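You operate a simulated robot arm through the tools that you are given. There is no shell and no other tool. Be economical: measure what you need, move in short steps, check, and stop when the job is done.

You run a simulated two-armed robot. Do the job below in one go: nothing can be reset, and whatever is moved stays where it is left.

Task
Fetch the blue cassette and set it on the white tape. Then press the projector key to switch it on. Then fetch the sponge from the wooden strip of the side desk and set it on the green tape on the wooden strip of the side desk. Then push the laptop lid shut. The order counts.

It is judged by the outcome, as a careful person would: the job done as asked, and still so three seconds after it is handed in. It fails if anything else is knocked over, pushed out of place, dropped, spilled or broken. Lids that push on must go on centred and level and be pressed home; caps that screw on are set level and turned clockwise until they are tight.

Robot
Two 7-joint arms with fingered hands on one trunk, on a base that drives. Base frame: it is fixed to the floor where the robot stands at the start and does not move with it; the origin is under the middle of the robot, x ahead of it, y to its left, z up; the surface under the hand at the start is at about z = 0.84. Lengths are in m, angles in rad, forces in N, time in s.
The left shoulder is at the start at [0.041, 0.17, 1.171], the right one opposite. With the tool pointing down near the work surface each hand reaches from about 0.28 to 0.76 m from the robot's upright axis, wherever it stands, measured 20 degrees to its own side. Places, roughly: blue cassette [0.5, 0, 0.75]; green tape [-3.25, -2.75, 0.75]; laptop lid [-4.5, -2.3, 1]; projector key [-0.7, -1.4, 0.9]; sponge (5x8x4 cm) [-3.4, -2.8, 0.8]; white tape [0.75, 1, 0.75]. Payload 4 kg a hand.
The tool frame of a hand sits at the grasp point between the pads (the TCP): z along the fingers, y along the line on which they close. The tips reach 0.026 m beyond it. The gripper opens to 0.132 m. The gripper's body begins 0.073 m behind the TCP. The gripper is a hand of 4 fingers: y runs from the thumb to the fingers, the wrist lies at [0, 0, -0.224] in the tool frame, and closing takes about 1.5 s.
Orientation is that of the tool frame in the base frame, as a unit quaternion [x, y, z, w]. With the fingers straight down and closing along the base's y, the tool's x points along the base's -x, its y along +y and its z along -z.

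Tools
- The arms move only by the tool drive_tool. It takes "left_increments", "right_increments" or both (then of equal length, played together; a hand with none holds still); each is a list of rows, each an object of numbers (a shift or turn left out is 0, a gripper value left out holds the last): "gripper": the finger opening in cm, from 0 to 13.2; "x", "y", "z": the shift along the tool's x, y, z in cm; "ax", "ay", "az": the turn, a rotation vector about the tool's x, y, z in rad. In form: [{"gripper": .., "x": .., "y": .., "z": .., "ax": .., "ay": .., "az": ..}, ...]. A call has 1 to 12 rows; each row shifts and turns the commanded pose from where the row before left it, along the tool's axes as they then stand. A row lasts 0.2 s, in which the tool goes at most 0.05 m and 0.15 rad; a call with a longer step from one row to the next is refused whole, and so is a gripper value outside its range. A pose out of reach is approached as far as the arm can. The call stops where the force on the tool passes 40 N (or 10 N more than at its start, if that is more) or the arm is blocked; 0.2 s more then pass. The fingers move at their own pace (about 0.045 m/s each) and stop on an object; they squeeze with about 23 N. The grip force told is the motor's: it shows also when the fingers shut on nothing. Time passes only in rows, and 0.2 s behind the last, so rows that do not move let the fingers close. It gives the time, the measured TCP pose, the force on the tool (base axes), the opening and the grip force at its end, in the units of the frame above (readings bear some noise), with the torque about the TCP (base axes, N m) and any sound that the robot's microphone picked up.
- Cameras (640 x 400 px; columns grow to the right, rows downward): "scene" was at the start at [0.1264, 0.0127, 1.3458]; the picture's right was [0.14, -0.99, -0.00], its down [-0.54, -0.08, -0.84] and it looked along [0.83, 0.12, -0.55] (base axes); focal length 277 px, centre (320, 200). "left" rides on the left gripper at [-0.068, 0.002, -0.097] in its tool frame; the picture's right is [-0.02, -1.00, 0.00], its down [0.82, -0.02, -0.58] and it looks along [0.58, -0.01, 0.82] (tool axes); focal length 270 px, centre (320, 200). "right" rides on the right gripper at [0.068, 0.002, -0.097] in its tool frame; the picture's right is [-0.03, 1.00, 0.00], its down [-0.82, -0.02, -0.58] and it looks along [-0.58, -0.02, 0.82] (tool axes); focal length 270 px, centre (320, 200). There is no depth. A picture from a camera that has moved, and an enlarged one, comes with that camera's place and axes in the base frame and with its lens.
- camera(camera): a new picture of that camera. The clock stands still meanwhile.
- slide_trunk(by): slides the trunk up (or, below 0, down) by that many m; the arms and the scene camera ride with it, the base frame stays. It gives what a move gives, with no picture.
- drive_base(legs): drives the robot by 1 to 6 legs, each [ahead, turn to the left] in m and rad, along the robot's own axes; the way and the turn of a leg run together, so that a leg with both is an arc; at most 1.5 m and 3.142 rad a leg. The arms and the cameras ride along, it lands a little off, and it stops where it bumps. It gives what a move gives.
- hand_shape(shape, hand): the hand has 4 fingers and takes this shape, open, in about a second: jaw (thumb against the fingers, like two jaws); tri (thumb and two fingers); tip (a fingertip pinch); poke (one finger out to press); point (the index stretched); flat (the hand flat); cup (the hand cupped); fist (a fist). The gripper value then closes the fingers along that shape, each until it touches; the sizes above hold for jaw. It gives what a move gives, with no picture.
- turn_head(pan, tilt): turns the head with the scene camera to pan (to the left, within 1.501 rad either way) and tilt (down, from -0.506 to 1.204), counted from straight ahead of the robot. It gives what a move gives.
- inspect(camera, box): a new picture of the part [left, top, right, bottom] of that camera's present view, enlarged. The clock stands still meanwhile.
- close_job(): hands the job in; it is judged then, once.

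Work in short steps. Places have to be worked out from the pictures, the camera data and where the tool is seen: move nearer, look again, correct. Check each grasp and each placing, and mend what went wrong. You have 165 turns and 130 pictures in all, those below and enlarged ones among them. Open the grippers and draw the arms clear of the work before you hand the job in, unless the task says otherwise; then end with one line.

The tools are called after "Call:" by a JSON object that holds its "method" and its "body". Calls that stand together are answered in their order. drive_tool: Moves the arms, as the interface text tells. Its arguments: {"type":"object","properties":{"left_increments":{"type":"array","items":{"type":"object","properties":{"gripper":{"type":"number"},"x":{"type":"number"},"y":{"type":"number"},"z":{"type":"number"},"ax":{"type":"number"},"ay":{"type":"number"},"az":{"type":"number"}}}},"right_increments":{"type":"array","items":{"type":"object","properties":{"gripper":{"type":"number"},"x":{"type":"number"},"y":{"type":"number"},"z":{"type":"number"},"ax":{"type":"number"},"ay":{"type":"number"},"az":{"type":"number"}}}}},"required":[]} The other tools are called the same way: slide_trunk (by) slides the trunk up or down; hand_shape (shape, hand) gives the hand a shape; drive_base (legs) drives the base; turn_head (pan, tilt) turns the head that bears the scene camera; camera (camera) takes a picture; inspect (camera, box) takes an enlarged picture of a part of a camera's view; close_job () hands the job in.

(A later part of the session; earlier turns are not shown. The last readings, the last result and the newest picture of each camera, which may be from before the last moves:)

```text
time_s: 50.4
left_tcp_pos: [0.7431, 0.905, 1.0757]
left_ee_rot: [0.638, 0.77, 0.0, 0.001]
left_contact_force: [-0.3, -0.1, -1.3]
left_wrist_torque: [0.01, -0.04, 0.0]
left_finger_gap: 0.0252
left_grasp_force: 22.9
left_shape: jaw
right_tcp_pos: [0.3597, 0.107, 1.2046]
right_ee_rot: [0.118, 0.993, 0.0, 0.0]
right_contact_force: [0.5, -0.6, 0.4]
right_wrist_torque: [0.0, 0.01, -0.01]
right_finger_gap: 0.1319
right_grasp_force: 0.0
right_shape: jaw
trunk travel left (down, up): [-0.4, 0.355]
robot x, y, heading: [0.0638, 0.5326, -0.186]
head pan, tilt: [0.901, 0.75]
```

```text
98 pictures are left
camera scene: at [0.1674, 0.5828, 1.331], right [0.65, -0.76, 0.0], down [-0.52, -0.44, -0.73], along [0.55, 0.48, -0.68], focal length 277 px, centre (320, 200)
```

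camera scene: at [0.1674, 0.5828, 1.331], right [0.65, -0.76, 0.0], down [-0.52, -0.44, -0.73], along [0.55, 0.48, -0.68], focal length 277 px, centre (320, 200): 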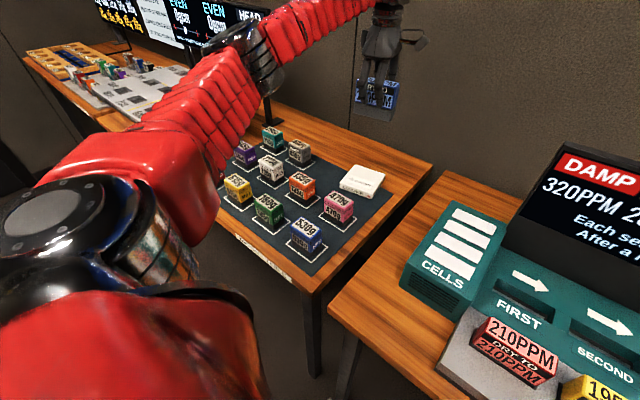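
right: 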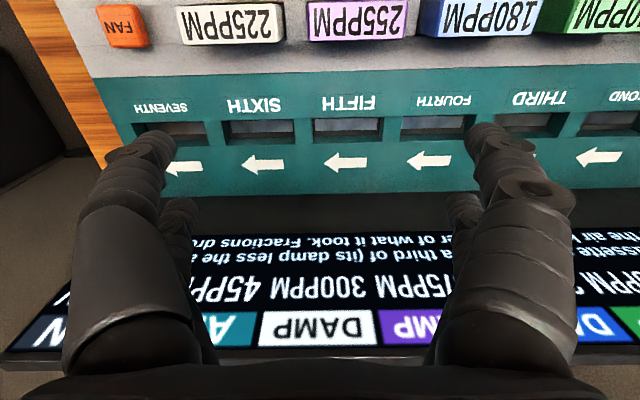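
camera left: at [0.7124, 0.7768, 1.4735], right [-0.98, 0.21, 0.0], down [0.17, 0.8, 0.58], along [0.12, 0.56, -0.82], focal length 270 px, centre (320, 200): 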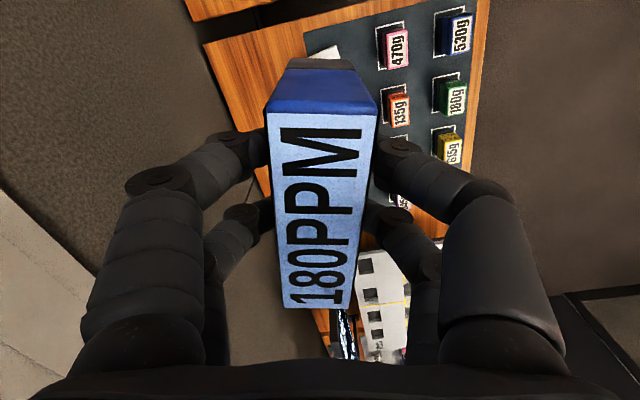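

Lower to TCP z≈0.94 and check alignment from the scene camera.

Call:
{"method": "drive_tool", "body": {"left_increments": [{"z": 4}, {"z": 4}, {"z": 4}, {"z": 1.5}, {}]}}

Call:
{"method": "inspect", "body": {"camera": "scene", "box": [280, 100, 440, 200]}}

Call:
{"method": "camera", "body": {"camera": "left"}}

```text
time_s: 51.6
left_tcp_pos: [0.7455, 0.9043, 0.9424]
left_ee_rot: [0.638, 0.77, 0.0, 0.0]
left_contact_force: [0.4, 0.3, -1.6]
left_wrist_torque: [0.01, -0.02, 0.02]
left_finger_gap: 0.0253
left_grasp_force: 22.7
left_shape: jaw
right_tcp_pos: [0.3597, 0.1062, 1.2035]
right_ee_rot: [0.118, 0.993, 0.001, 0.0]
right_contact_force: [0.8, -0.3, -0.1]
right_wrist_torque: [0.02, 0.03, 0.0]
right_finger_gap: 0.1318
right_grasp_force: 0.1
right_shape: jaw
trunk travel left (down, up): [-0.4, 0.355]
robot x, y, heading: [0.0659, 0.5366, -0.191]
head pan, tilt: [0.901, 0.75]
```

```text
4.00 times, centred on (360, 150) of scene
camera zoom: at [0.1677, 0.5828, 1.3309], right [0.65, -0.76, 0.0], down [-0.52, -0.44, -0.73], along [0.55, 0.48, -0.68], focal length 1109 px, centre (160, 400)
```

zoom: 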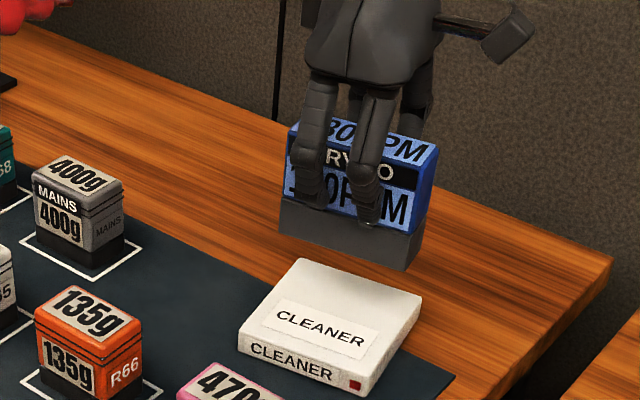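

```text
96 pictures are left
camera left: at [0.7604, 0.8387, 1.0386], right [-0.98, -0.21, 0.0], down [-0.17, 0.8, 0.58], along [-0.12, 0.56, -0.82], focal length 270 px, centre (320, 200)
```

left: 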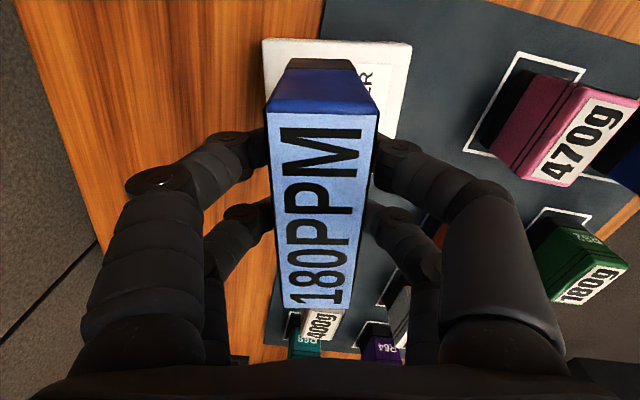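

Alignment looks good; I shift 0.5 cm toward me, and lower in small steps (contact expected near TCP z 0.87).

Call:
{"method": "drive_tool", "body": {"left_increments": [{"y": -0.5, "z": 2}, {"z": 2}, {"z": 1.3}, {}]}}

Call:
{"method": "inspect", "body": {"camera": "scene", "box": [280, 100, 440, 200]}}

```text
time_s: 52.6
left_tcp_pos: [0.7385, 0.9024, 0.8878]
left_ee_rot: [0.638, 0.77, 0.001, 0.0]
left_contact_force: [-0.3, -0.2, -0.9]
left_wrist_torque: [0.0, -0.02, 0.03]
left_finger_gap: 0.0253
left_grasp_force: 23.0
left_shape: jaw
right_tcp_pos: [0.3584, 0.1066, 1.2034]
right_ee_rot: [0.118, 0.993, 0.0, 0.0]
right_contact_force: [-0.8, 0.1, 0.4]
right_wrist_torque: [-0.01, 0.0, 0.01]
right_finger_gap: 0.1322
right_grasp_force: 0.1
right_shape: jaw
trunk travel left (down, up): [-0.4, 0.355]
robot x, y, heading: [0.0663, 0.5339, -0.187]
head pan, tilt: [0.901, 0.75]
```

```text
4.00 times, centred on (360, 150) of scene
camera zoom: at [0.1676, 0.5827, 1.3309], right [0.65, -0.76, 0.0], down [-0.52, -0.44, -0.73], along [0.55, 0.48, -0.68], focal length 1109 px, centre (160, 400)
```

zoom: 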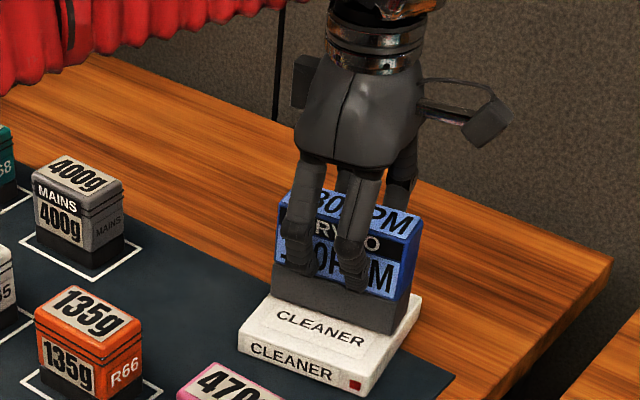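

The right end would slightly overhang; I shift 1 cm along the long axis, and lower until contact.

Call:
{"method": "drive_tool", "body": {"left_increments": [{"x": 1.0, "y": 0.3}, {"z": 0.8}, {"z": 0.3}, {"z": 0.3}, {}]}}

Call:
{"method": "inspect", "body": {"camera": "scene", "box": [280, 100, 440, 200]}}

```text
time_s: 53.7
left_tcp_pos: [0.7418, 0.9131, 0.883]
left_ee_rot: [0.637, 0.771, 0.004, 0.007]
left_contact_force: [-6.0, 0.5, 20.8]
left_wrist_torque: [-0.02, 0.21, 0.0]
left_finger_gap: 0.0268
left_grasp_force: 23.0
left_shape: jaw
right_tcp_pos: [0.3578, 0.106, 1.2045]
right_ee_rot: [0.118, 0.993, 0.0, 0.001]
right_contact_force: [0.2, 0.2, -0.1]
right_wrist_torque: [0.01, 0.02, -0.02]
right_finger_gap: 0.1319
right_grasp_force: 0.0
right_shape: jaw
trunk travel left (down, up): [-0.4, 0.355]
robot x, y, heading: [0.0674, 0.5349, -0.193]
head pan, tilt: [0.901, 0.75]
stopped in row 5 (left hand): the force on the tool passed its limit at 42 N (the readings are from after the stop); the commanded pose is now the measured one
```

```text
4.00 times, centred on (360, 150) of scene
camera zoom: at [0.1657, 0.582, 1.331], right [0.65, -0.76, 0.0], down [-0.52, -0.44, -0.73], along [0.56, 0.48, -0.68], focal length 1109 px, centre (160, 400)
```

zoom: 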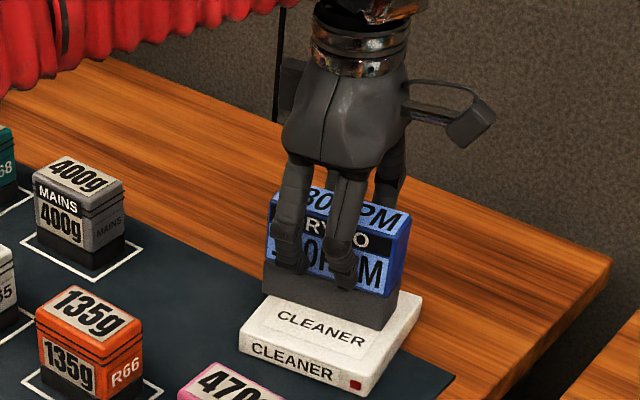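

Contact made at z≈0.883, but the cassette sits about 2 cm too far back and 0.9 cm left on the tape. I lift 1.5 cm, correct, and look again before lowering.

Call:
{"method": "drive_tool", "body": {"left_increments": [{"z": -1.5}, {"x": -0.9, "y": -2.1}, {}, {}]}}

Call:
{"method": "inspect", "body": {"camera": "scene", "box": [280, 100, 440, 200]}}

```text
time_s: 54.7
left_tcp_pos: [0.7235, 0.901, 0.8938]
left_ee_rot: [0.637, 0.771, 0.002, 0.004]
left_contact_force: [0.6, 0.0, -1.8]
left_wrist_torque: [-0.03, -0.02, 0.0]
left_finger_gap: 0.0265
left_grasp_force: 23.0
left_shape: jaw
right_tcp_pos: [0.3579, 0.1063, 1.2038]
right_ee_rot: [0.118, 0.993, 0.0, 0.001]
right_contact_force: [-0.4, 0.0, 0.2]
right_wrist_torque: [0.01, -0.01, -0.02]
right_finger_gap: 0.1321
right_grasp_force: 0.0
right_shape: jaw
trunk travel left (down, up): [-0.4, 0.355]
robot x, y, heading: [0.0631, 0.5365, -0.187]
head pan, tilt: [0.901, 0.75]
```

```text
4.00 times, centred on (360, 150) of scene
camera zoom: at [0.1672, 0.5829, 1.3309], right [0.65, -0.76, 0.0], down [-0.52, -0.44, -0.73], along [0.55, 0.48, -0.68], focal length 1109 px, centre (160, 400)
```

zoom: 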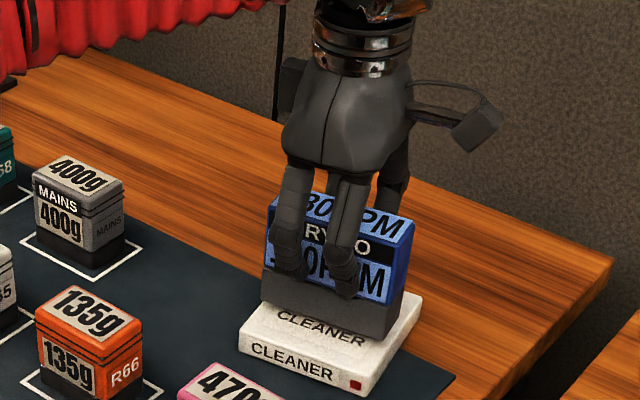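

Nearly centred. Shift 0.25 cm and lower gently to contact.

Call:
{"method": "drive_tool", "body": {"left_increments": [{"x": 0.25, "ay": 0.004}, {"z": 0.5}, {"z": 0.3}, {}]}}

```text
time_s: 55.7
left_tcp_pos: [0.7232, 0.9041, 0.886]
left_ee_rot: [0.637, 0.771, 0.004, 0.003]
left_contact_force: [-0.1, -0.3, -1.8]
left_wrist_torque: [0.0, -0.02, -0.01]
left_finger_gap: 0.0267
left_grasp_force: 23.4
left_shape: jaw
right_tcp_pos: [0.3586, 0.1067, 1.2032]
right_ee_rot: [0.118, 0.993, 0.0, 0.001]
right_contact_force: [0.9, -0.3, 0.1]
right_wrist_torque: [-0.02, 0.0, 0.0]
right_finger_gap: 0.1324
right_grasp_force: 0.1
right_shape: jaw
trunk travel left (down, up): [-0.4, 0.355]
robot x, y, heading: [0.0671, 0.5373, -0.192]
head pan, tilt: [0.901, 0.75]
```

Call:
{"method": "drive_tool", "body": {"left_increments": [{"z": 0.2}, {"z": 0.15}, {}]}}

```text
time_s: 56.5
left_tcp_pos: [0.7233, 0.9046, 0.8834]
left_ee_rot: [0.636, 0.771, 0.003, 0.003]
left_contact_force: [0.5, 1.2, 7.9]
left_wrist_torque: [-0.03, 0.0, 0.0]
left_finger_gap: 0.0266
left_grasp_force: 23.4
left_shape: jaw
right_tcp_pos: [0.3588, 0.1067, 1.2049]
right_ee_rot: [0.119, 0.993, 0.0, 0.001]
right_contact_force: [-0.7, 0.2, 0.7]
right_wrist_torque: [0.0, 0.01, 0.0]
right_finger_gap: 0.1319
right_grasp_force: 0.0
right_shape: jaw
trunk travel left (down, up): [-0.4, 0.355]
robot x, y, heading: [0.0647, 0.5366, -0.192]
head pan, tilt: [0.901, 0.75]
```

The cassette rests on the tape (8 N). Open the fingers and look.

Call:
{"method": "drive_tool", "body": {"left_increments": [{"gripper": 6.5}, {}, {}, {}, {}]}}

Call:
{"method": "inspect", "body": {"camera": "scene", "box": [280, 100, 440, 200]}}

Call:
{"method": "camera", "body": {"camera": "left"}}

```text
time_s: 57.7
left_tcp_pos: [0.7238, 0.9048, 0.8836]
left_ee_rot: [0.638, 0.77, 0.003, 0.002]
left_contact_force: [0.1, -0.1, 0.4]
left_wrist_torque: [0.01, 0.02, 0.03]
left_finger_gap: 0.0644
left_grasp_force: 0.0
left_shape: jaw
right_tcp_pos: [0.3585, 0.1061, 1.2044]
right_ee_rot: [0.119, 0.993, 0.0, 0.0]
right_contact_force: [0.2, 0.1, -0.3]
right_wrist_torque: [0.02, -0.01, -0.01]
right_finger_gap: 0.1321
right_grasp_force: 0.1
right_shape: jaw
trunk travel left (down, up): [-0.4, 0.355]
robot x, y, heading: [0.0635, 0.5328, -0.184]
head pan, tilt: [0.901, 0.75]
```

```text
4.00 times, centred on (360, 150) of scene
camera zoom: at [0.1675, 0.5827, 1.3309], right [0.65, -0.76, 0.0], down [-0.52, -0.44, -0.73], along [0.55, 0.48, -0.68], focal length 1109 px, centre (160, 400)
```

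zoom: 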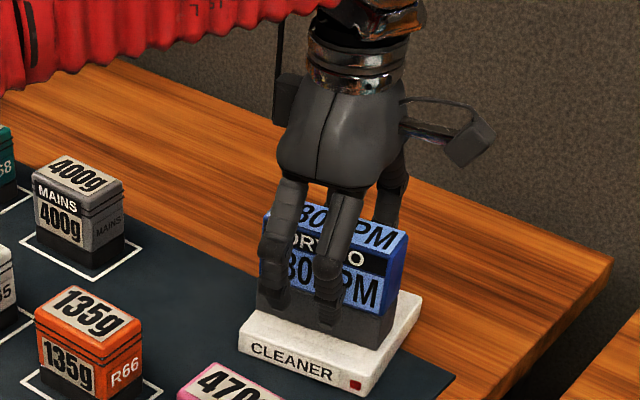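

```text
91 pictures are left
camera left: at [0.7381, 0.8385, 0.9802], right [-0.98, -0.21, -0.01], down [-0.18, 0.8, 0.58], along [-0.12, 0.57, -0.82], focal length 270 px, centre (320, 200)
```

left: 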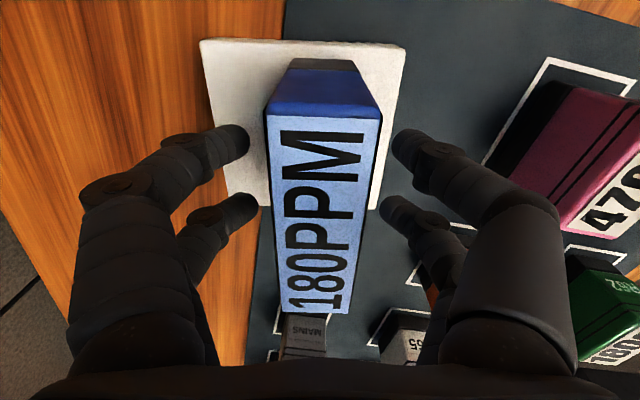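

It stands well, but is about 0.5 cm off along its length and 1 cm toward me. I regrip, lift slightly and centre it.

Call:
{"method": "drive_tool", "body": {"left_increments": [{"gripper": 0}, {}, {}, {}, {}, {}, {"z": -0.8}, {"x": -0.45, "y": 1.0}, {}, {"z": 0.4}, {"z": 0.2}, {}]}}

```text
time_s: 60.3
left_tcp_pos: [0.7332, 0.903, 0.8848]
left_ee_rot: [0.637, 0.771, 0.003, 0.003]
left_contact_force: [0.5, 0.1, -2.2]
left_wrist_torque: [0.0, 0.01, -0.02]
left_finger_gap: 0.0261
left_grasp_force: 23.1
left_shape: jaw
right_tcp_pos: [0.3595, 0.1074, 1.2037]
right_ee_rot: [0.118, 0.993, 0.0, 0.0]
right_contact_force: [-0.1, 0.0, 0.0]
right_wrist_torque: [0.02, 0.02, 0.01]
right_finger_gap: 0.1319
right_grasp_force: 0.1
right_shape: jaw
trunk travel left (down, up): [-0.4, 0.355]
robot x, y, heading: [0.0628, 0.5356, -0.192]
head pan, tilt: [0.901, 0.75]
```

Call:
{"method": "drive_tool", "body": {"left_increments": [{"z": 0.15}, {"z": 0.15}, {}, {"gripper": 6.5}, {}, {}, {}, {}, {"z": -3}, {"z": -4}, {"z": -4}, {}]}}

Call:
{"method": "inspect", "body": {"camera": "scene", "box": [280, 100, 440, 200]}}

Call:
{"method": "camera", "body": {"camera": "left"}}

```text
time_s: 62.9
left_tcp_pos: [0.7315, 0.9028, 0.9921]
left_ee_rot: [0.637, 0.771, 0.003, 0.002]
left_contact_force: [0.1, -0.2, -0.6]
left_wrist_torque: [0.01, 0.01, 0.0]
left_finger_gap: 0.0644
left_grasp_force: 0.0
left_shape: jaw
right_tcp_pos: [0.3582, 0.1072, 1.2044]
right_ee_rot: [0.118, 0.993, 0.001, 0.0]
right_contact_force: [0.2, 0.0, -0.5]
right_wrist_torque: [-0.01, -0.01, -0.01]
right_finger_gap: 0.1321
right_grasp_force: 0.0
right_shape: jaw
trunk travel left (down, up): [-0.4, 0.355]
robot x, y, heading: [0.0659, 0.5323, -0.198]
head pan, tilt: [0.901, 0.75]
```

```text
4.00 times, centred on (360, 150) of scene
camera zoom: at [0.1678, 0.5828, 1.3308], right [0.65, -0.76, 0.0], down [-0.52, -0.44, -0.73], along [0.55, 0.48, -0.68], focal length 1109 px, centre (160, 400)
```

zoom: 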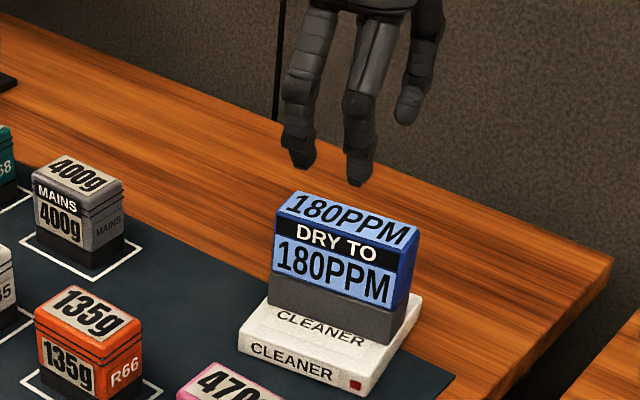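

```text
89 pictures are left
camera left: at [0.7471, 0.8363, 1.089], right [-0.98, -0.21, -0.01], down [-0.18, 0.8, 0.58], along [-0.12, 0.57, -0.82], focal length 270 px, centre (320, 200)
```

left: 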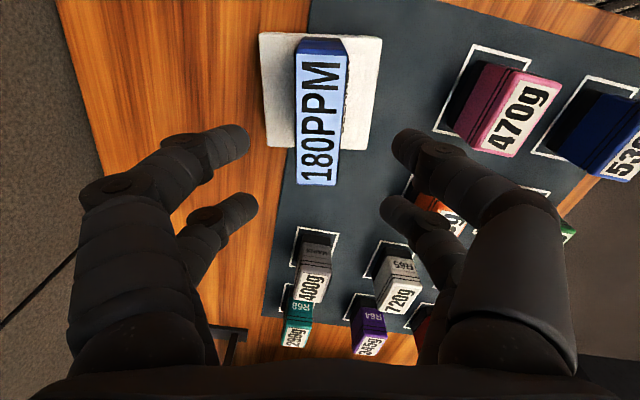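

Cassette stands squarely on the white tape. Now I raise and retract the left hand, then look around for the way to the projector.

Call:
{"method": "drive_tool", "body": {"left_increments": [{"z": -4}, {"z": -4}, {"z": -4}, {"y": -3.8, "x": -2.1}, {"y": -3.8, "x": -2.1}, {"y": -3.8, "x": -2.1}, {"y": -3.8, "x": -2.1}, {"y": -3.8, "x": -2.1}, {"y": -3.8, "x": -2.1}, {"y": -3.8, "x": -2.1}, {"y": -3.8, "x": -2.1}, {"y": -3, "x": -2.1}]}}

Call:
{"method": "drive_base", "body": {"legs": [[-0.25, 0]]}}

Call:
{"method": "turn_head", "body": {"pan": -1.4, "tilt": 0.5}}

Call:
{"method": "camera", "body": {"camera": "scene"}}

```text
time_s: 65.5
left_tcp_pos: [0.4401, 0.6524, 1.1085]
left_ee_rot: [0.637, 0.771, 0.003, 0.002]
left_contact_force: [-0.6, 0.3, -0.2]
left_wrist_torque: [0.03, -0.01, -0.02]
left_finger_gap: 0.0645
left_grasp_force: 0.1
left_shape: jaw
right_tcp_pos: [0.3595, 0.1063, 1.2038]
right_ee_rot: [0.118, 0.993, 0.0, 0.001]
right_contact_force: [-1.1, 0.3, -0.3]
right_wrist_torque: [-0.02, 0.03, 0.0]
right_finger_gap: 0.132
right_grasp_force: 0.1
right_shape: jaw
trunk travel left (down, up): [-0.4, 0.355]
robot x, y, heading: [0.0671, 0.5358, -0.187]
head pan, tilt: [0.901, 0.75]
```

```text
time_s: 67.3
left_tcp_pos: [0.1934, 0.7001, 1.1085]
left_ee_rot: [0.636, 0.772, 0.004, 0.003]
left_contact_force: [-0.2, 0.7, -0.7]
left_wrist_torque: [0.0, 0.0, -0.01]
left_finger_gap: 0.0647
left_grasp_force: 0.0
left_shape: jaw
right_tcp_pos: [0.1121, 0.155, 1.204]
right_ee_rot: [0.118, 0.993, 0.0, 0.001]
right_contact_force: [0.1, -0.1, 0.6]
right_wrist_torque: [-0.03, -0.02, 0.01]
right_finger_gap: 0.1321
right_grasp_force: 0.1
right_shape: jaw
trunk travel left (down, up): [-0.4, 0.355]
robot x, y, heading: [-0.1792, 0.5841, -0.187]
head pan, tilt: [0.901, 0.75]
```

```text
time_s: 69.5
left_tcp_pos: [0.1949, 0.6996, 1.1092]
left_ee_rot: [0.636, 0.772, 0.003, 0.002]
left_contact_force: [-0.3, -0.7, 0.2]
left_wrist_torque: [0.02, 0.0, 0.0]
left_finger_gap: 0.0644
left_grasp_force: 0.1
left_shape: jaw
right_tcp_pos: [0.1142, 0.1538, 1.2044]
right_ee_rot: [0.118, 0.993, 0.0, 0.0]
right_contact_force: [-0.7, 0.0, 0.1]
right_wrist_torque: [-0.01, -0.02, 0.01]
right_finger_gap: 0.1319
right_grasp_force: 0.1
right_shape: jaw
trunk travel left (down, up): [-0.4, 0.355]
robot x, y, heading: [-0.1762, 0.5807, -0.188]
head pan, tilt: [-1.4, 0.499]
```

```text
88 pictures are left
camera scene: at [-0.142, 0.4848, 1.3529], right [-1.0, 0.02, 0.0], down [0.01, 0.48, -0.88], along [-0.02, -0.88, -0.48], focal length 277 px, centre (320, 200)
```

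scene: 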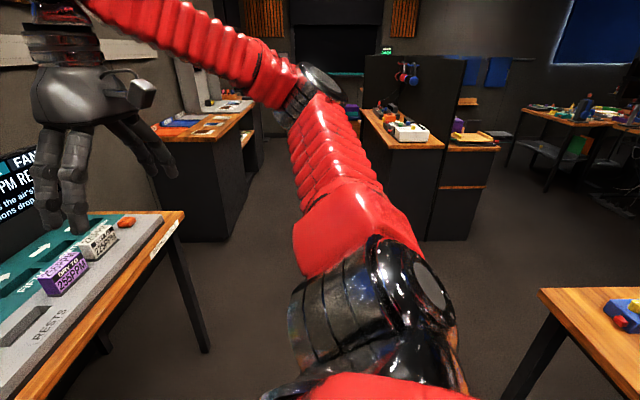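

The white device on the counter at about [-0.72, -1.3] looks like the projector. Zoom in.

Call:
{"method": "inspect", "body": {"camera": "scene", "box": [350, 60, 530, 172]}}

```text
3.56 times, centred on (440, 116) of scene
camera zoom: at [-0.142, 0.4848, 1.3529], right [-1.0, 0.02, 0.0], down [0.01, 0.48, -0.88], along [-0.02, -0.88, -0.48], focal length 986 px, centre (-107, 499)
```

zoom: 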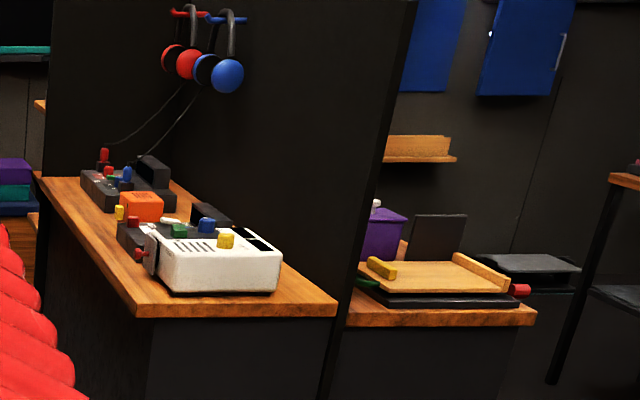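

I turn to face −y and drive down the aisle in legs, then view the projector from nearer.

Call:
{"method": "drive_base", "body": {"legs": [[0, -1.38], [0.75, 0]]}}

Call:
{"method": "turn_head", "body": {"pan": -0.3, "tilt": 0.4}}

Call:
{"method": "camera", "body": {"camera": "scene"}}

```text
time_s: 72.1
left_tcp_pos: [0.1721, 0.4062, 1.1093]
left_ee_rot: [0.881, 0.473, 0.004, 0.002]
left_contact_force: [-0.1, 0.0, 0.9]
left_wrist_torque: [0.01, -0.04, -0.03]
left_finger_gap: 0.0648
left_grasp_force: 0.0
left_shape: jaw
right_tcp_pos: [-0.2683, 0.0721, 1.2062]
right_ee_rot: [0.484, 0.875, 0.0, 0.003]
right_contact_force: [-1.1, 0.9, 0.6]
right_wrist_torque: [-0.01, -0.02, 0.0]
right_finger_gap: 0.1322
right_grasp_force: 0.1
right_shape: jaw
trunk travel left (down, up): [-0.4, 0.355]
robot x, y, heading: [-0.1466, 0.6037, -0.992]
head pan, tilt: [-1.4, 0.499]
stopped in leg 1: the robot was blocked; the commanded pose is now the measured one
```

```text
time_s: 73.5
left_tcp_pos: [0.1745, 0.4058, 1.1102]
left_ee_rot: [0.881, 0.474, 0.002, 0.003]
left_contact_force: [0.9, 0.2, 0.6]
left_wrist_torque: [-0.02, 0.01, -0.02]
left_finger_gap: 0.0647
left_grasp_force: 0.0
left_shape: jaw
right_tcp_pos: [-0.2663, 0.0735, 1.2068]
right_ee_rot: [0.485, 0.875, -0.001, 0.001]
right_contact_force: [0.5, -0.6, 0.6]
right_wrist_torque: [0.01, 0.01, 0.04]
right_finger_gap: 0.1318
right_grasp_force: 0.1
right_shape: jaw
trunk travel left (down, up): [-0.4, 0.355]
robot x, y, heading: [-0.1452, 0.606, -0.988]
head pan, tilt: [-0.3, 0.4]
```

```text
86 pictures are left
camera scene: at [-0.0986, 0.4861, 1.362], right [-0.96, -0.28, 0.0], down [-0.11, 0.37, -0.92], along [0.26, -0.88, -0.39], focal length 277 px, centre (320, 200)
```

scene: 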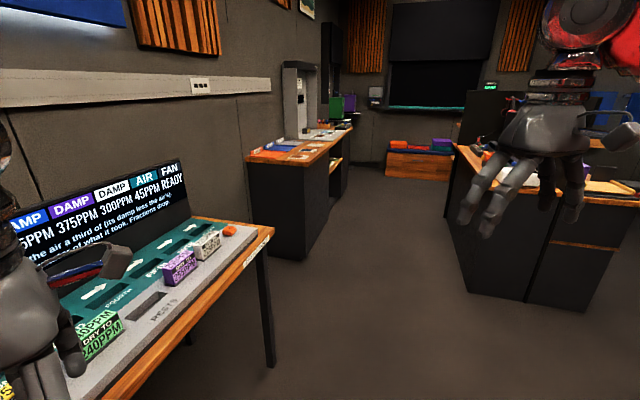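

Still tight behind. I go forward a little first to gain room, then finish the turn.

Call:
{"method": "drive_base", "body": {"legs": [[0.2, 0], [0, -0.58], [0.65, 0]]}}

Call:
{"method": "turn_head", "body": {"pan": -0.5, "tilt": 0.45}}

Call:
{"method": "camera", "body": {"camera": "scene"}}

```text
time_s: 77.0
left_tcp_pos: [0.1205, 0.0963, 1.1104]
left_ee_rot: [0.979, 0.204, 0.003, 0.005]
left_contact_force: [0.0, 1.1, 0.4]
left_wrist_torque: [-0.04, -0.05, 0.0]
left_finger_gap: 0.0646
left_grasp_force: 0.0
left_shape: jaw
right_tcp_pos: [-0.4306, 0.0576, 1.206]
right_ee_rot: [0.714, 0.701, -0.002, 0.003]
right_contact_force: [-0.8, -0.8, -0.3]
right_wrist_torque: [0.01, -0.07, 0.0]
right_finger_gap: 0.1317
right_grasp_force: 0.1
right_shape: jaw
trunk travel left (down, up): [-0.4, 0.355]
robot x, y, heading: [-0.0037, 0.4399, -1.552]
head pan, tilt: [-0.3, 0.4]
stopped in leg 2: the robot was blocked; the commanded pose is now the measured one
```

```text
time_s: 77.8
left_tcp_pos: [0.1224, 0.0965, 1.1109]
left_ee_rot: [0.979, 0.203, 0.002, 0.004]
left_contact_force: [-0.2, -0.8, -0.9]
left_wrist_torque: [-0.02, 0.0, 0.0]
left_finger_gap: 0.065
left_grasp_force: 0.0
left_shape: jaw
right_tcp_pos: [-0.4291, 0.0578, 1.2071]
right_ee_rot: [0.713, 0.701, -0.002, 0.001]
right_contact_force: [-0.2, 0.1, -0.7]
right_wrist_torque: [0.0, 0.0, 0.05]
right_finger_gap: 0.132
right_grasp_force: 0.0
right_shape: jaw
trunk travel left (down, up): [-0.4, 0.355]
robot x, y, heading: [-0.0019, 0.4369, -1.557]
head pan, tilt: [-0.499, 0.45]
```

```text
85 pictures are left
camera scene: at [-0.0466, 0.3185, 1.3573], right [-0.89, 0.46, 0.0], down [0.2, 0.39, -0.9], along [-0.42, -0.8, -0.44], focal length 277 px, centre (320, 200)
```

scene: 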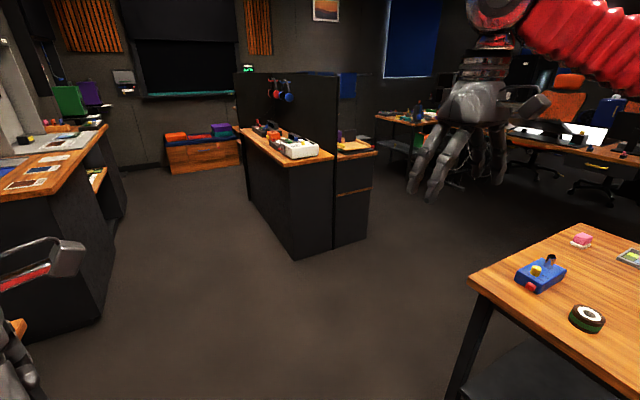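

Heading is right now. Drive ahead, clear of the tables, then curve toward the counter.

Call:
{"method": "drive_base", "body": {"legs": [[0.6, 0]]}}

Call:
{"method": "camera", "body": {"camera": "scene"}}

```text
time_s: 81.2
left_tcp_pos: [0.1293, -0.506, 1.1093]
left_ee_rot: [0.98, 0.201, 0.002, 0.003]
left_contact_force: [0.4, -0.2, 0.4]
left_wrist_torque: [0.02, -0.02, 0.01]
left_finger_gap: 0.0648
left_grasp_force: 0.0
left_shape: jaw
right_tcp_pos: [-0.4212, -0.5431, 1.2082]
right_ee_rot: [0.715, 0.699, -0.001, 0.0]
right_contact_force: [-0.5, 0.4, 0.6]
right_wrist_torque: [0.04, -0.01, -0.01]
right_finger_gap: 0.1319
right_grasp_force: 0.1
right_shape: jaw
trunk travel left (down, up): [-0.4, 0.355]
robot x, y, heading: [0.0034, -0.1605, -1.555]
head pan, tilt: [-0.499, 0.45]
```

```text
84 pictures are left
camera scene: at [-0.039, -0.2828, 1.3572], right [-0.88, 0.47, 0.0], down [0.2, 0.39, -0.9], along [-0.42, -0.79, -0.44], focal length 277 px, centre (320, 200)
```

scene: 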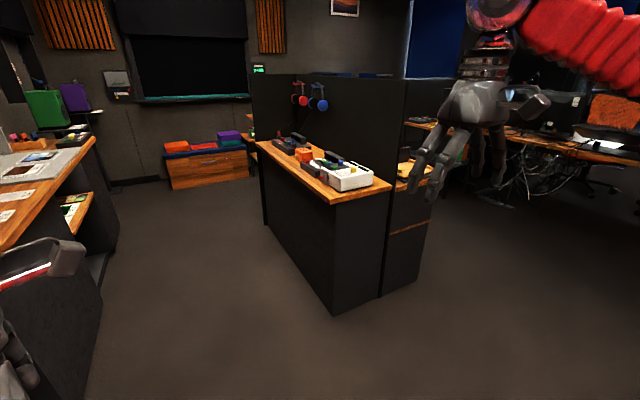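

Call:
{"method": "inspect", "body": {"camera": "scene", "box": [250, 120, 410, 220]}}

```text
4.00 times, centred on (330, 170) of scene
camera zoom: at [-0.039, -0.2828, 1.3572], right [-0.88, 0.47, 0.0], down [0.2, 0.39, -0.9], along [-0.42, -0.79, -0.44], focal length 1109 px, centre (280, 320)
```

zoom: 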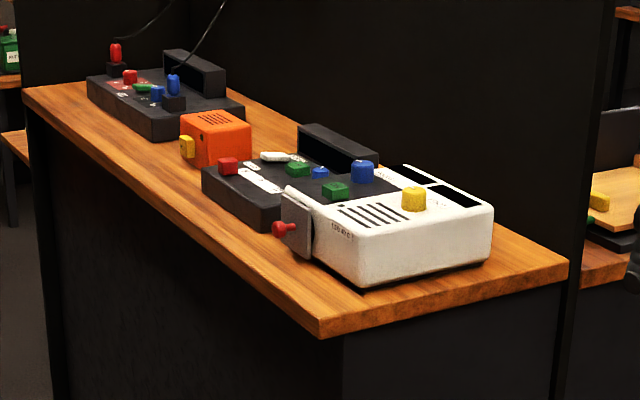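

I need a closer look to tell which device is the projector. Drive nearer to the counter's end.

Call:
{"method": "drive_base", "body": {"legs": [[0, -0.3], [0.45, 0], [0, -0.1]]}}

Call:
{"method": "turn_head", "body": {"pan": -0.05, "tilt": 0.65}}

Call:
{"method": "camera", "body": {"camera": "scene"}}

```text
time_s: 85.6
left_tcp_pos: [-0.1473, -0.9565, 1.1115]
left_ee_rot: [1.0, 0.0, 0.002, 0.005]
left_contact_force: [-0.4, 0.4, -0.6]
left_wrist_torque: [0.0, 0.01, -0.02]
left_finger_gap: 0.0648
left_grasp_force: 0.0
left_shape: jaw
right_tcp_pos: [-0.6669, -0.769, 1.2073]
right_ee_rot: [0.842, 0.539, -0.003, 0.001]
right_contact_force: [0.1, 0.7, 0.5]
right_wrist_torque: [-0.01, -0.02, -0.02]
right_finger_gap: 0.1322
right_grasp_force: 0.2
right_shape: jaw
trunk travel left (down, up): [-0.4, 0.355]
robot x, y, heading: [-0.1239, -0.5933, -1.963]
head pan, tilt: [-0.499, 0.45]
```

```text
time_s: 86.5
left_tcp_pos: [-0.148, -0.955, 1.1111]
left_ee_rot: [1.0, -0.002, 0.001, 0.004]
left_contact_force: [-1.2, 0.1, -1.0]
left_wrist_torque: [0.04, 0.01, 0.01]
left_finger_gap: 0.065
left_grasp_force: 0.0
left_shape: jaw
right_tcp_pos: [-0.6671, -0.7702, 1.2077]
right_ee_rot: [0.843, 0.539, -0.003, 0.001]
right_contact_force: [0.0, 0.5, 0.1]
right_wrist_torque: [0.03, -0.01, -0.01]
right_finger_gap: 0.1322
right_grasp_force: 0.1
right_shape: jaw
trunk travel left (down, up): [-0.4, 0.355]
robot x, y, heading: [-0.1206, -0.587, -1.966]
head pan, tilt: [-0.051, 0.649]
```

```text
82 pictures are left
camera scene: at [-0.1753, -0.706, 1.3395], right [-0.9, 0.43, 0.0], down [0.26, 0.55, -0.8], along [-0.35, -0.72, -0.6], focal length 277 px, centre (320, 200)
```

scene: 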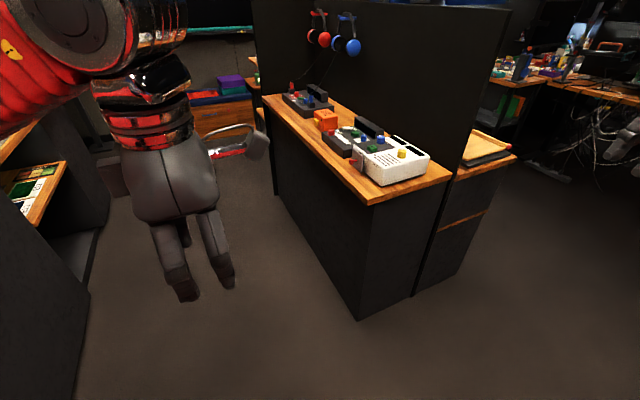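

Call:
{"method": "inspect", "body": {"camera": "scene", "box": [310, 100, 454, 190]}}

```text
4.44 times, centred on (382, 145) of scene
camera zoom: at [-0.1753, -0.706, 1.3395], right [-0.9, 0.43, 0.0], down [0.26, 0.55, -0.8], along [-0.35, -0.72, -0.6], focal length 1232 px, centre (44, 444)
```

zoom: 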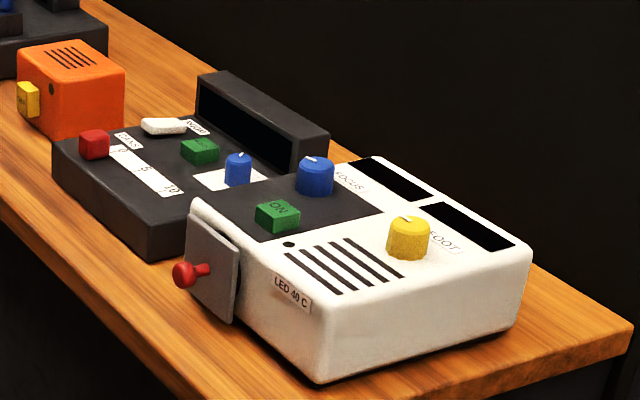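

The white device with a green "ON" key (est. [-0.718, -1.415, 0.90]) is the projector. I turn slightly left and drive nearer to bring it in reach of the right hand.

Call:
{"method": "drive_base", "body": {"legs": [[0, 0.2], [0.3, 0]]}}

Call:
{"method": "hand_shape", "body": {"hand": "right", "shape": "poke"}}

Call:
{"method": "turn_head", "body": {"pan": -0.5, "tilt": 0.75}}

Call:
{"method": "camera", "body": {"camera": "scene"}}

Call:
{"method": "camera", "body": {"camera": "right"}}

```text
time_s: 88.6
left_tcp_pos: [-0.0989, -1.0752, 1.1121]
left_ee_rot: [0.995, 0.096, 0.001, 0.005]
left_contact_force: [0.1, -2.0, -0.3]
left_wrist_torque: [0.15, -0.05, 0.02]
left_finger_gap: 0.0649
left_grasp_force: 0.1
left_shape: jaw
right_tcp_pos: [-0.6444, -0.9943, 1.2092]
right_ee_rot: [0.784, 0.621, -0.003, 0.003]
right_contact_force: [-0.1, -2.2, -0.9]
right_wrist_torque: [0.2, -0.02, -0.01]
right_finger_gap: 0.1319
right_grasp_force: 0.0
right_shape: jaw
trunk travel left (down, up): [-0.4, 0.355]
robot x, y, heading: [-0.1507, -0.7142, -1.725]
head pan, tilt: [-0.051, 0.649]
stopped in leg 2: the robot was blocked; the commanded pose is now the measured one
```

```text
time_s: 89.5
left_tcp_pos: [-0.0969, -1.0686, 1.1143]
left_ee_rot: [0.995, 0.096, -0.001, 0.009]
left_contact_force: [-0.1, 0.2, 0.3]
left_wrist_torque: [0.02, -0.01, -0.02]
left_finger_gap: 0.0648
left_grasp_force: 0.1
left_shape: jaw
right_tcp_pos: [-0.6433, -0.9887, 1.2131]
right_ee_rot: [0.783, 0.622, -0.006, 0.005]
right_contact_force: [0.5, -0.1, -0.3]
right_wrist_torque: [0.02, 0.03, -0.02]
right_finger_gap: 0.0002
right_grasp_force: 0.1
right_shape: poke
trunk travel left (down, up): [-0.4, 0.355]
robot x, y, heading: [-0.1541, -0.7131, -1.728]
head pan, tilt: [-0.051, 0.649]
```

```text
time_s: 90.4
left_tcp_pos: [-0.0969, -1.0683, 1.1151]
left_ee_rot: [0.995, 0.096, 0.0, 0.01]
left_contact_force: [0.2, 0.0, 0.3]
left_wrist_torque: [0.01, -0.01, -0.02]
left_finger_gap: 0.0648
left_grasp_force: 0.0
left_shape: jaw
right_tcp_pos: [-0.6433, -0.9879, 1.2122]
right_ee_rot: [0.783, 0.622, -0.007, 0.005]
right_contact_force: [1.0, 0.8, 0.1]
right_wrist_torque: [0.0, 0.0, 0.01]
right_finger_gap: 0.0
right_grasp_force: 0.0
right_shape: poke
trunk travel left (down, up): [-0.4, 0.355]
robot x, y, heading: [-0.1551, -0.7122, -1.728]
head pan, tilt: [-0.499, 0.75]
```

```text
80 pictures are left
camera scene: at [-0.2103, -0.8169, 1.3309], right [-0.79, 0.61, 0.0], down [0.42, 0.54, -0.73], along [-0.45, -0.58, -0.68], focal length 277 px, centre (320, 200)
```

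scene: 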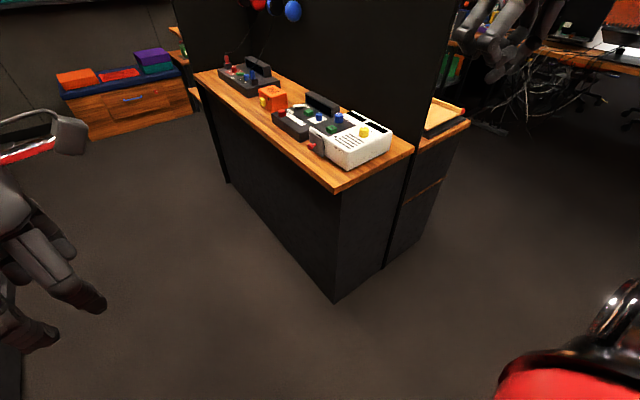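

```text
79 pictures are left
camera right: at [-0.6257, -0.9193, 1.3086], right [0.97, -0.25, 0.0], down [-0.2, -0.78, 0.59], along [-0.15, -0.57, -0.81], focal length 270 px, centre (320, 200)
```

right: 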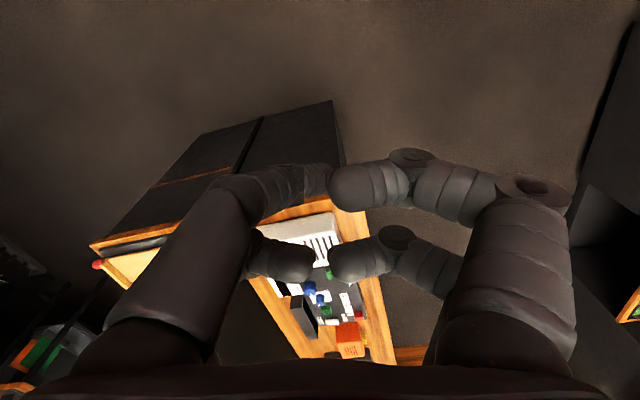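

The base stopped early on something; I look down in front of it.

Call:
{"method": "turn_head", "body": {"pan": 0.2, "tilt": 1.0}}

Call:
{"method": "camera", "body": {"camera": "scene"}}

Call:
{"method": "turn_head", "body": {"pan": 1.2, "tilt": 0.7}}

Call:
{"method": "camera", "body": {"camera": "scene"}}

```text
time_s: 91.5
left_tcp_pos: [-0.0973, -1.0679, 1.1154]
left_ee_rot: [0.995, 0.096, -0.001, 0.009]
left_contact_force: [-1.0, 0.0, -0.1]
left_wrist_torque: [0.02, 0.01, -0.01]
left_finger_gap: 0.065
left_grasp_force: 0.0
left_shape: jaw
right_tcp_pos: [-0.6419, -0.9868, 1.2127]
right_ee_rot: [0.783, 0.622, -0.007, 0.005]
right_contact_force: [0.7, 0.0, -0.4]
right_wrist_torque: [-0.04, 0.0, -0.03]
right_finger_gap: 0.0
right_grasp_force: 0.1
right_shape: poke
trunk travel left (down, up): [-0.4, 0.355]
robot x, y, heading: [-0.1571, -0.7139, -1.736]
head pan, tilt: [0.201, 1.0]
```

```text
78 pictures are left
camera scene: at [-0.1568, -0.8206, 1.3118], right [-1.0, -0.04, 0.0], down [-0.04, 0.84, -0.54], along [0.02, -0.54, -0.84], focal length 277 px, centre (320, 200)
```

scene: 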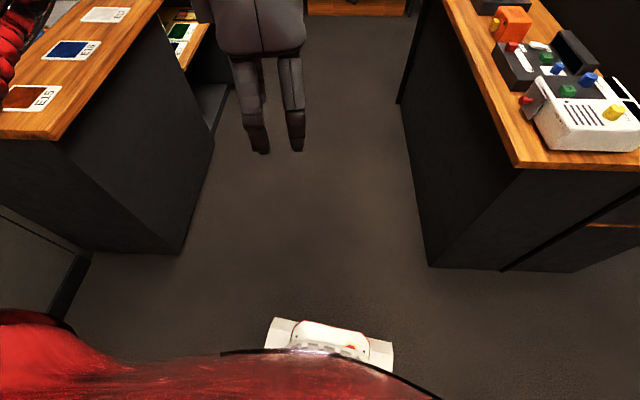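

```text
time_s: 92.8
left_tcp_pos: [-0.0977, -1.0674, 1.1157]
left_ee_rot: [0.995, 0.096, -0.001, 0.01]
left_contact_force: [0.5, 0.4, 0.0]
left_wrist_torque: [0.0, -0.02, 0.0]
left_finger_gap: 0.0648
left_grasp_force: 0.1
left_shape: jaw
right_tcp_pos: [-0.6426, -0.9873, 1.2121]
right_ee_rot: [0.784, 0.621, -0.007, 0.006]
right_contact_force: [-0.2, 0.3, 0.5]
right_wrist_torque: [-0.01, -0.02, 0.02]
right_finger_gap: 0.0
right_grasp_force: 0.0
right_shape: poke
trunk travel left (down, up): [-0.4, 0.355]
robot x, y, heading: [-0.1531, -0.7124, -1.729]
head pan, tilt: [1.201, 0.7]
```

```text
77 pictures are left
camera scene: at [-0.0864, -0.7939, 1.3351], right [-0.5, -0.86, 0.0], down [-0.56, 0.33, -0.76], along [0.66, -0.39, -0.64], focal length 277 px, centre (320, 200)
```

scene: 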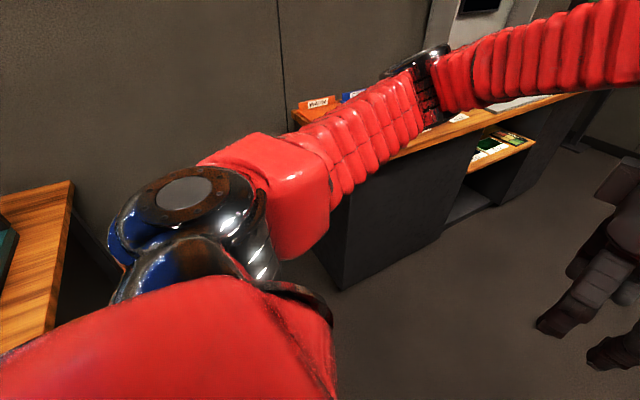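

Nothing is visibly touching the base. I retry a small forward leg.

Call:
{"method": "drive_base", "body": {"legs": [[0.1, 0]]}}

```text
time_s: 93.9
left_tcp_pos: [-0.114, -1.1694, 1.114]
left_ee_rot: [0.995, 0.096, 0.0, 0.009]
left_contact_force: [0.3, -0.8, -0.4]
left_wrist_torque: [0.05, -0.02, -0.02]
left_finger_gap: 0.0649
left_grasp_force: 0.1
left_shape: jaw
right_tcp_pos: [-0.6596, -1.088, 1.2115]
right_ee_rot: [0.784, 0.621, -0.005, 0.004]
right_contact_force: [0.2, -0.3, 0.4]
right_wrist_torque: [0.09, -0.04, 0.0]
right_finger_gap: 0.0002
right_grasp_force: 0.2
right_shape: poke
trunk travel left (down, up): [-0.4, 0.355]
robot x, y, heading: [-0.1655, -0.8123, -1.728]
head pan, tilt: [1.201, 0.7]
```

It moves freely. A further 0.1 m.

Call:
{"method": "drive_base", "body": {"legs": [[0.1, 0]]}}

Call:
{"method": "turn_head", "body": {"pan": -0.6, "tilt": 0.75}}

Call:
{"method": "camera", "body": {"camera": "scene"}}

```text
time_s: 95.1
left_tcp_pos: [-0.1299, -1.2671, 1.1152]
left_ee_rot: [0.995, 0.096, -0.001, 0.009]
left_contact_force: [0.1, -0.5, -0.2]
left_wrist_torque: [0.05, -0.01, -0.04]
left_finger_gap: 0.0648
left_grasp_force: 0.1
left_shape: jaw
right_tcp_pos: [-0.6745, -1.1871, 1.2119]
right_ee_rot: [0.783, 0.622, -0.005, 0.004]
right_contact_force: [0.2, -0.6, -0.9]
right_wrist_torque: [0.04, 0.03, -0.01]
right_finger_gap: 0.0
right_grasp_force: 0.1
right_shape: poke
trunk travel left (down, up): [-0.4, 0.355]
robot x, y, heading: [-0.188, -0.9097, -1.729]
head pan, tilt: [1.201, 0.7]
```

```text
time_s: 96.9
left_tcp_pos: [-0.1291, -1.2662, 1.1167]
left_ee_rot: [0.995, 0.096, 0.0, 0.009]
left_contact_force: [1.1, -0.8, -0.5]
left_wrist_torque: [0.01, 0.05, -0.02]
left_finger_gap: 0.0648
left_grasp_force: 0.0
left_shape: jaw
right_tcp_pos: [-0.6756, -1.1852, 1.2131]
right_ee_rot: [0.783, 0.622, -0.006, 0.005]
right_contact_force: [-0.4, 0.6, 0.0]
right_wrist_torque: [-0.02, 0.04, 0.01]
right_finger_gap: 0.0
right_grasp_force: 0.2
right_shape: poke
trunk travel left (down, up): [-0.4, 0.355]
robot x, y, heading: [-0.184, -0.9096, -1.731]
head pan, tilt: [-0.6, 0.75]
```

```text
76 pictures are left
camera scene: at [-0.2482, -1.0093, 1.3309], right [-0.73, 0.69, 0.0], down [0.47, 0.5, -0.73], along [-0.5, -0.53, -0.68], focal length 277 px, centre (320, 200)
```

scene: 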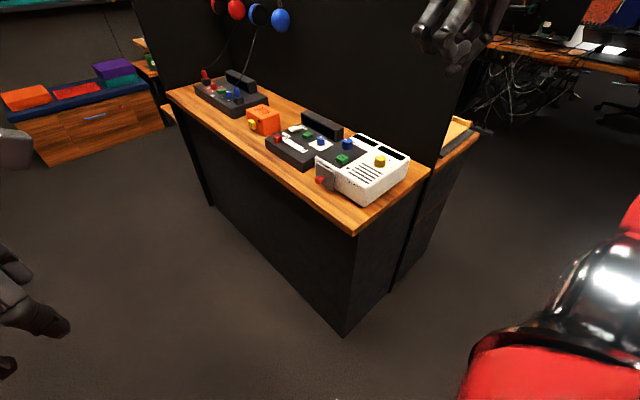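

Zoom on the key and on the right hand in poke shape.

Call:
{"method": "inspect", "body": {"camera": "scene", "box": [310, 120, 422, 190]}}

Call:
{"method": "camera", "body": {"camera": "right"}}

Call:
{"method": "inspect", "body": {"camera": "scene", "box": [380, 0, 540, 100]}}

```text
5.71 times, centred on (366, 155) of scene
camera zoom: at [-0.2482, -1.0093, 1.3309], right [-0.73, 0.69, 0.0], down [0.47, 0.5, -0.73], along [-0.5, -0.53, -0.68], focal length 1584 px, centre (57, 457)
```

zoom: 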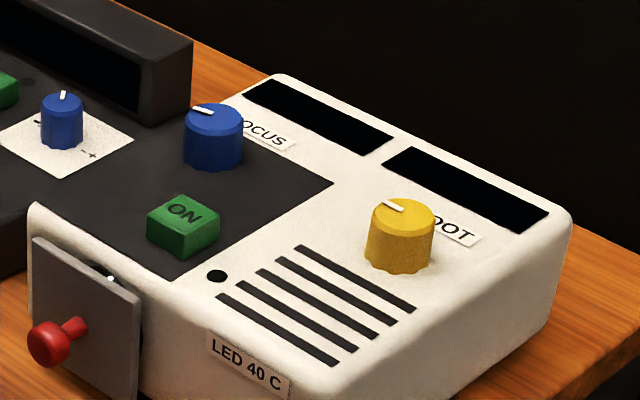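

```text
74 pictures are left
camera right: at [-0.6573, -1.1174, 1.3092], right [0.97, -0.25, 0.0], down [-0.2, -0.78, 0.59], along [-0.15, -0.57, -0.81], focal length 270 px, centre (320, 200)
```

right: 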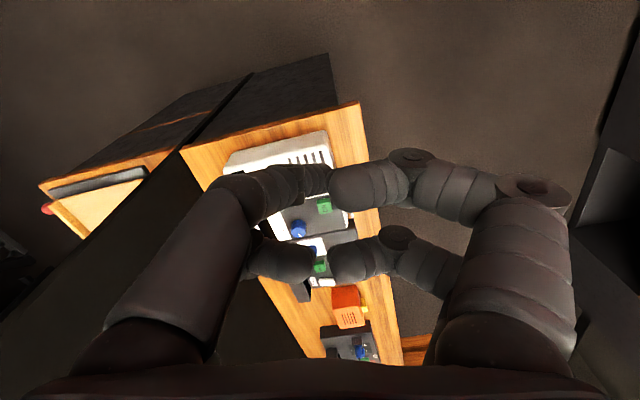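

```text
4.00 times, centred on (460, 50) of scene
camera zoom: at [-0.2482, -1.0093, 1.3309], right [-0.73, 0.69, 0.0], down [0.47, 0.5, -0.73], along [-0.5, -0.53, -0.68], focal length 1109 px, centre (-240, 800)
```

zoom: 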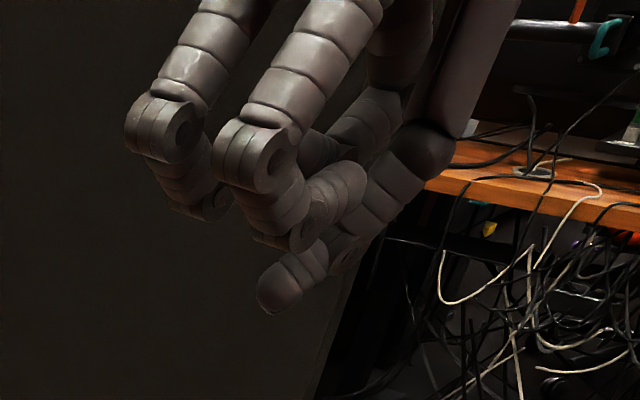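

The lowest fingertip is about 2.4 cm below the TCP on the tool axis. Three views agree on the ON key at about [-0.733, -1.430, 0.89]. I move over it and turn the hand so the fingers avoid the blue knob.

Call:
{"method": "drive_tool", "body": {"right_increments": [{"x": -4.2}, {"x": -4.2}, {"x": -4.2}, {"x": -4.2}, {"x": -4.2}, {"x": -4.1}, {}]}}

Call:
{"method": "drive_tool", "body": {"right_increments": [{"az": 0.142}, {"az": 0.142}, {"az": 0.142}, {"az": 0.142}, {"az": 0.142}, {"az": 0.142}, {"z": 4}, {"z": 4}, {"z": 4}, {"z": 3}, {}]}}

Call:
{"method": "camera", "body": {"camera": "scene"}}

Call:
{"method": "camera", "body": {"camera": "right"}}

```text
time_s: 98.5
left_tcp_pos: [-0.1301, -1.2649, 1.1183]
left_ee_rot: [0.995, 0.096, 0.0, 0.01]
left_contact_force: [-0.4, -0.7, -0.5]
left_wrist_torque: [-0.01, -0.01, -0.01]
left_finger_gap: 0.0649
left_grasp_force: 0.0
left_shape: jaw
right_tcp_pos: [-0.7331, -1.4298, 1.2167]
right_ee_rot: [0.783, 0.622, -0.006, 0.006]
right_contact_force: [0.2, 0.9, 0.3]
right_wrist_torque: [-0.03, -0.01, 0.02]
right_finger_gap: 0.0
right_grasp_force: 0.0
right_shape: poke
trunk travel left (down, up): [-0.4, 0.355]
robot x, y, heading: [-0.1853, -0.9131, -1.734]
head pan, tilt: [-0.6, 0.75]
```

```text
time_s: 100.9
left_tcp_pos: [-0.1283, -1.2659, 1.1158]
left_ee_rot: [0.995, 0.096, -0.001, 0.011]
left_contact_force: [0.2, 0.6, 0.0]
left_wrist_torque: [-0.01, -0.03, 0.0]
left_finger_gap: 0.0649
left_grasp_force: 0.2
left_shape: jaw
right_tcp_pos: [-0.7323, -1.4323, 1.0673]
right_ee_rot: [0.97, 0.241, -0.004, 0.008]
right_contact_force: [0.2, 0.5, 0.3]
right_wrist_torque: [-0.02, 0.04, -0.01]
right_finger_gap: 0.0
right_grasp_force: 0.2
right_shape: poke
trunk travel left (down, up): [-0.4, 0.355]
robot x, y, heading: [-0.1857, -0.9064, -1.728]
head pan, tilt: [-0.6, 0.75]
```

```text
72 pictures are left
camera scene: at [-0.2481, -1.0095, 1.3309], right [-0.73, 0.69, 0.0], down [0.47, 0.5, -0.73], along [-0.5, -0.53, -0.68], focal length 277 px, centre (320, 200)
```

scene: 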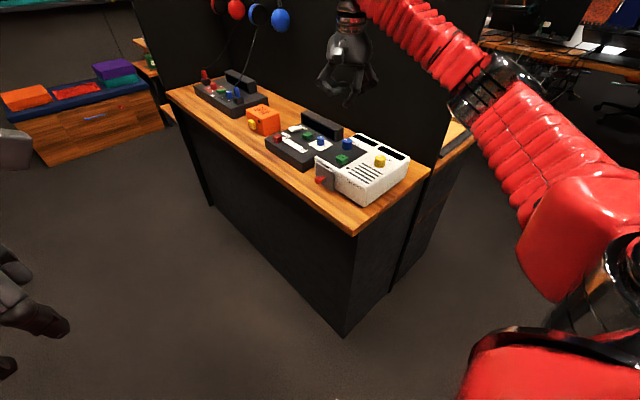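

```text
71 pictures are left
camera right: at [-0.671, -1.3999, 1.1638], right [0.45, -0.89, 0.01], down [-0.73, -0.36, 0.59], along [-0.52, -0.27, -0.81], focal length 270 px, centre (320, 200)
```

right: 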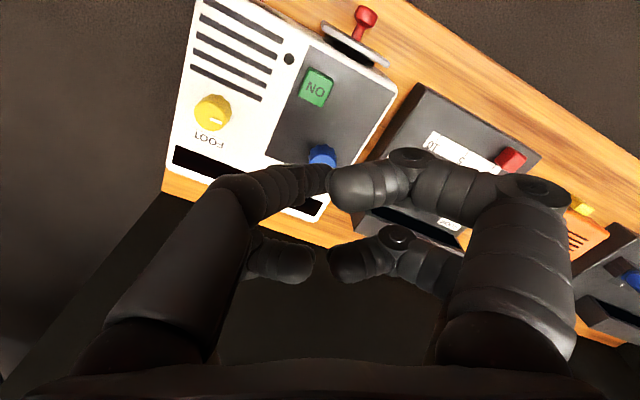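

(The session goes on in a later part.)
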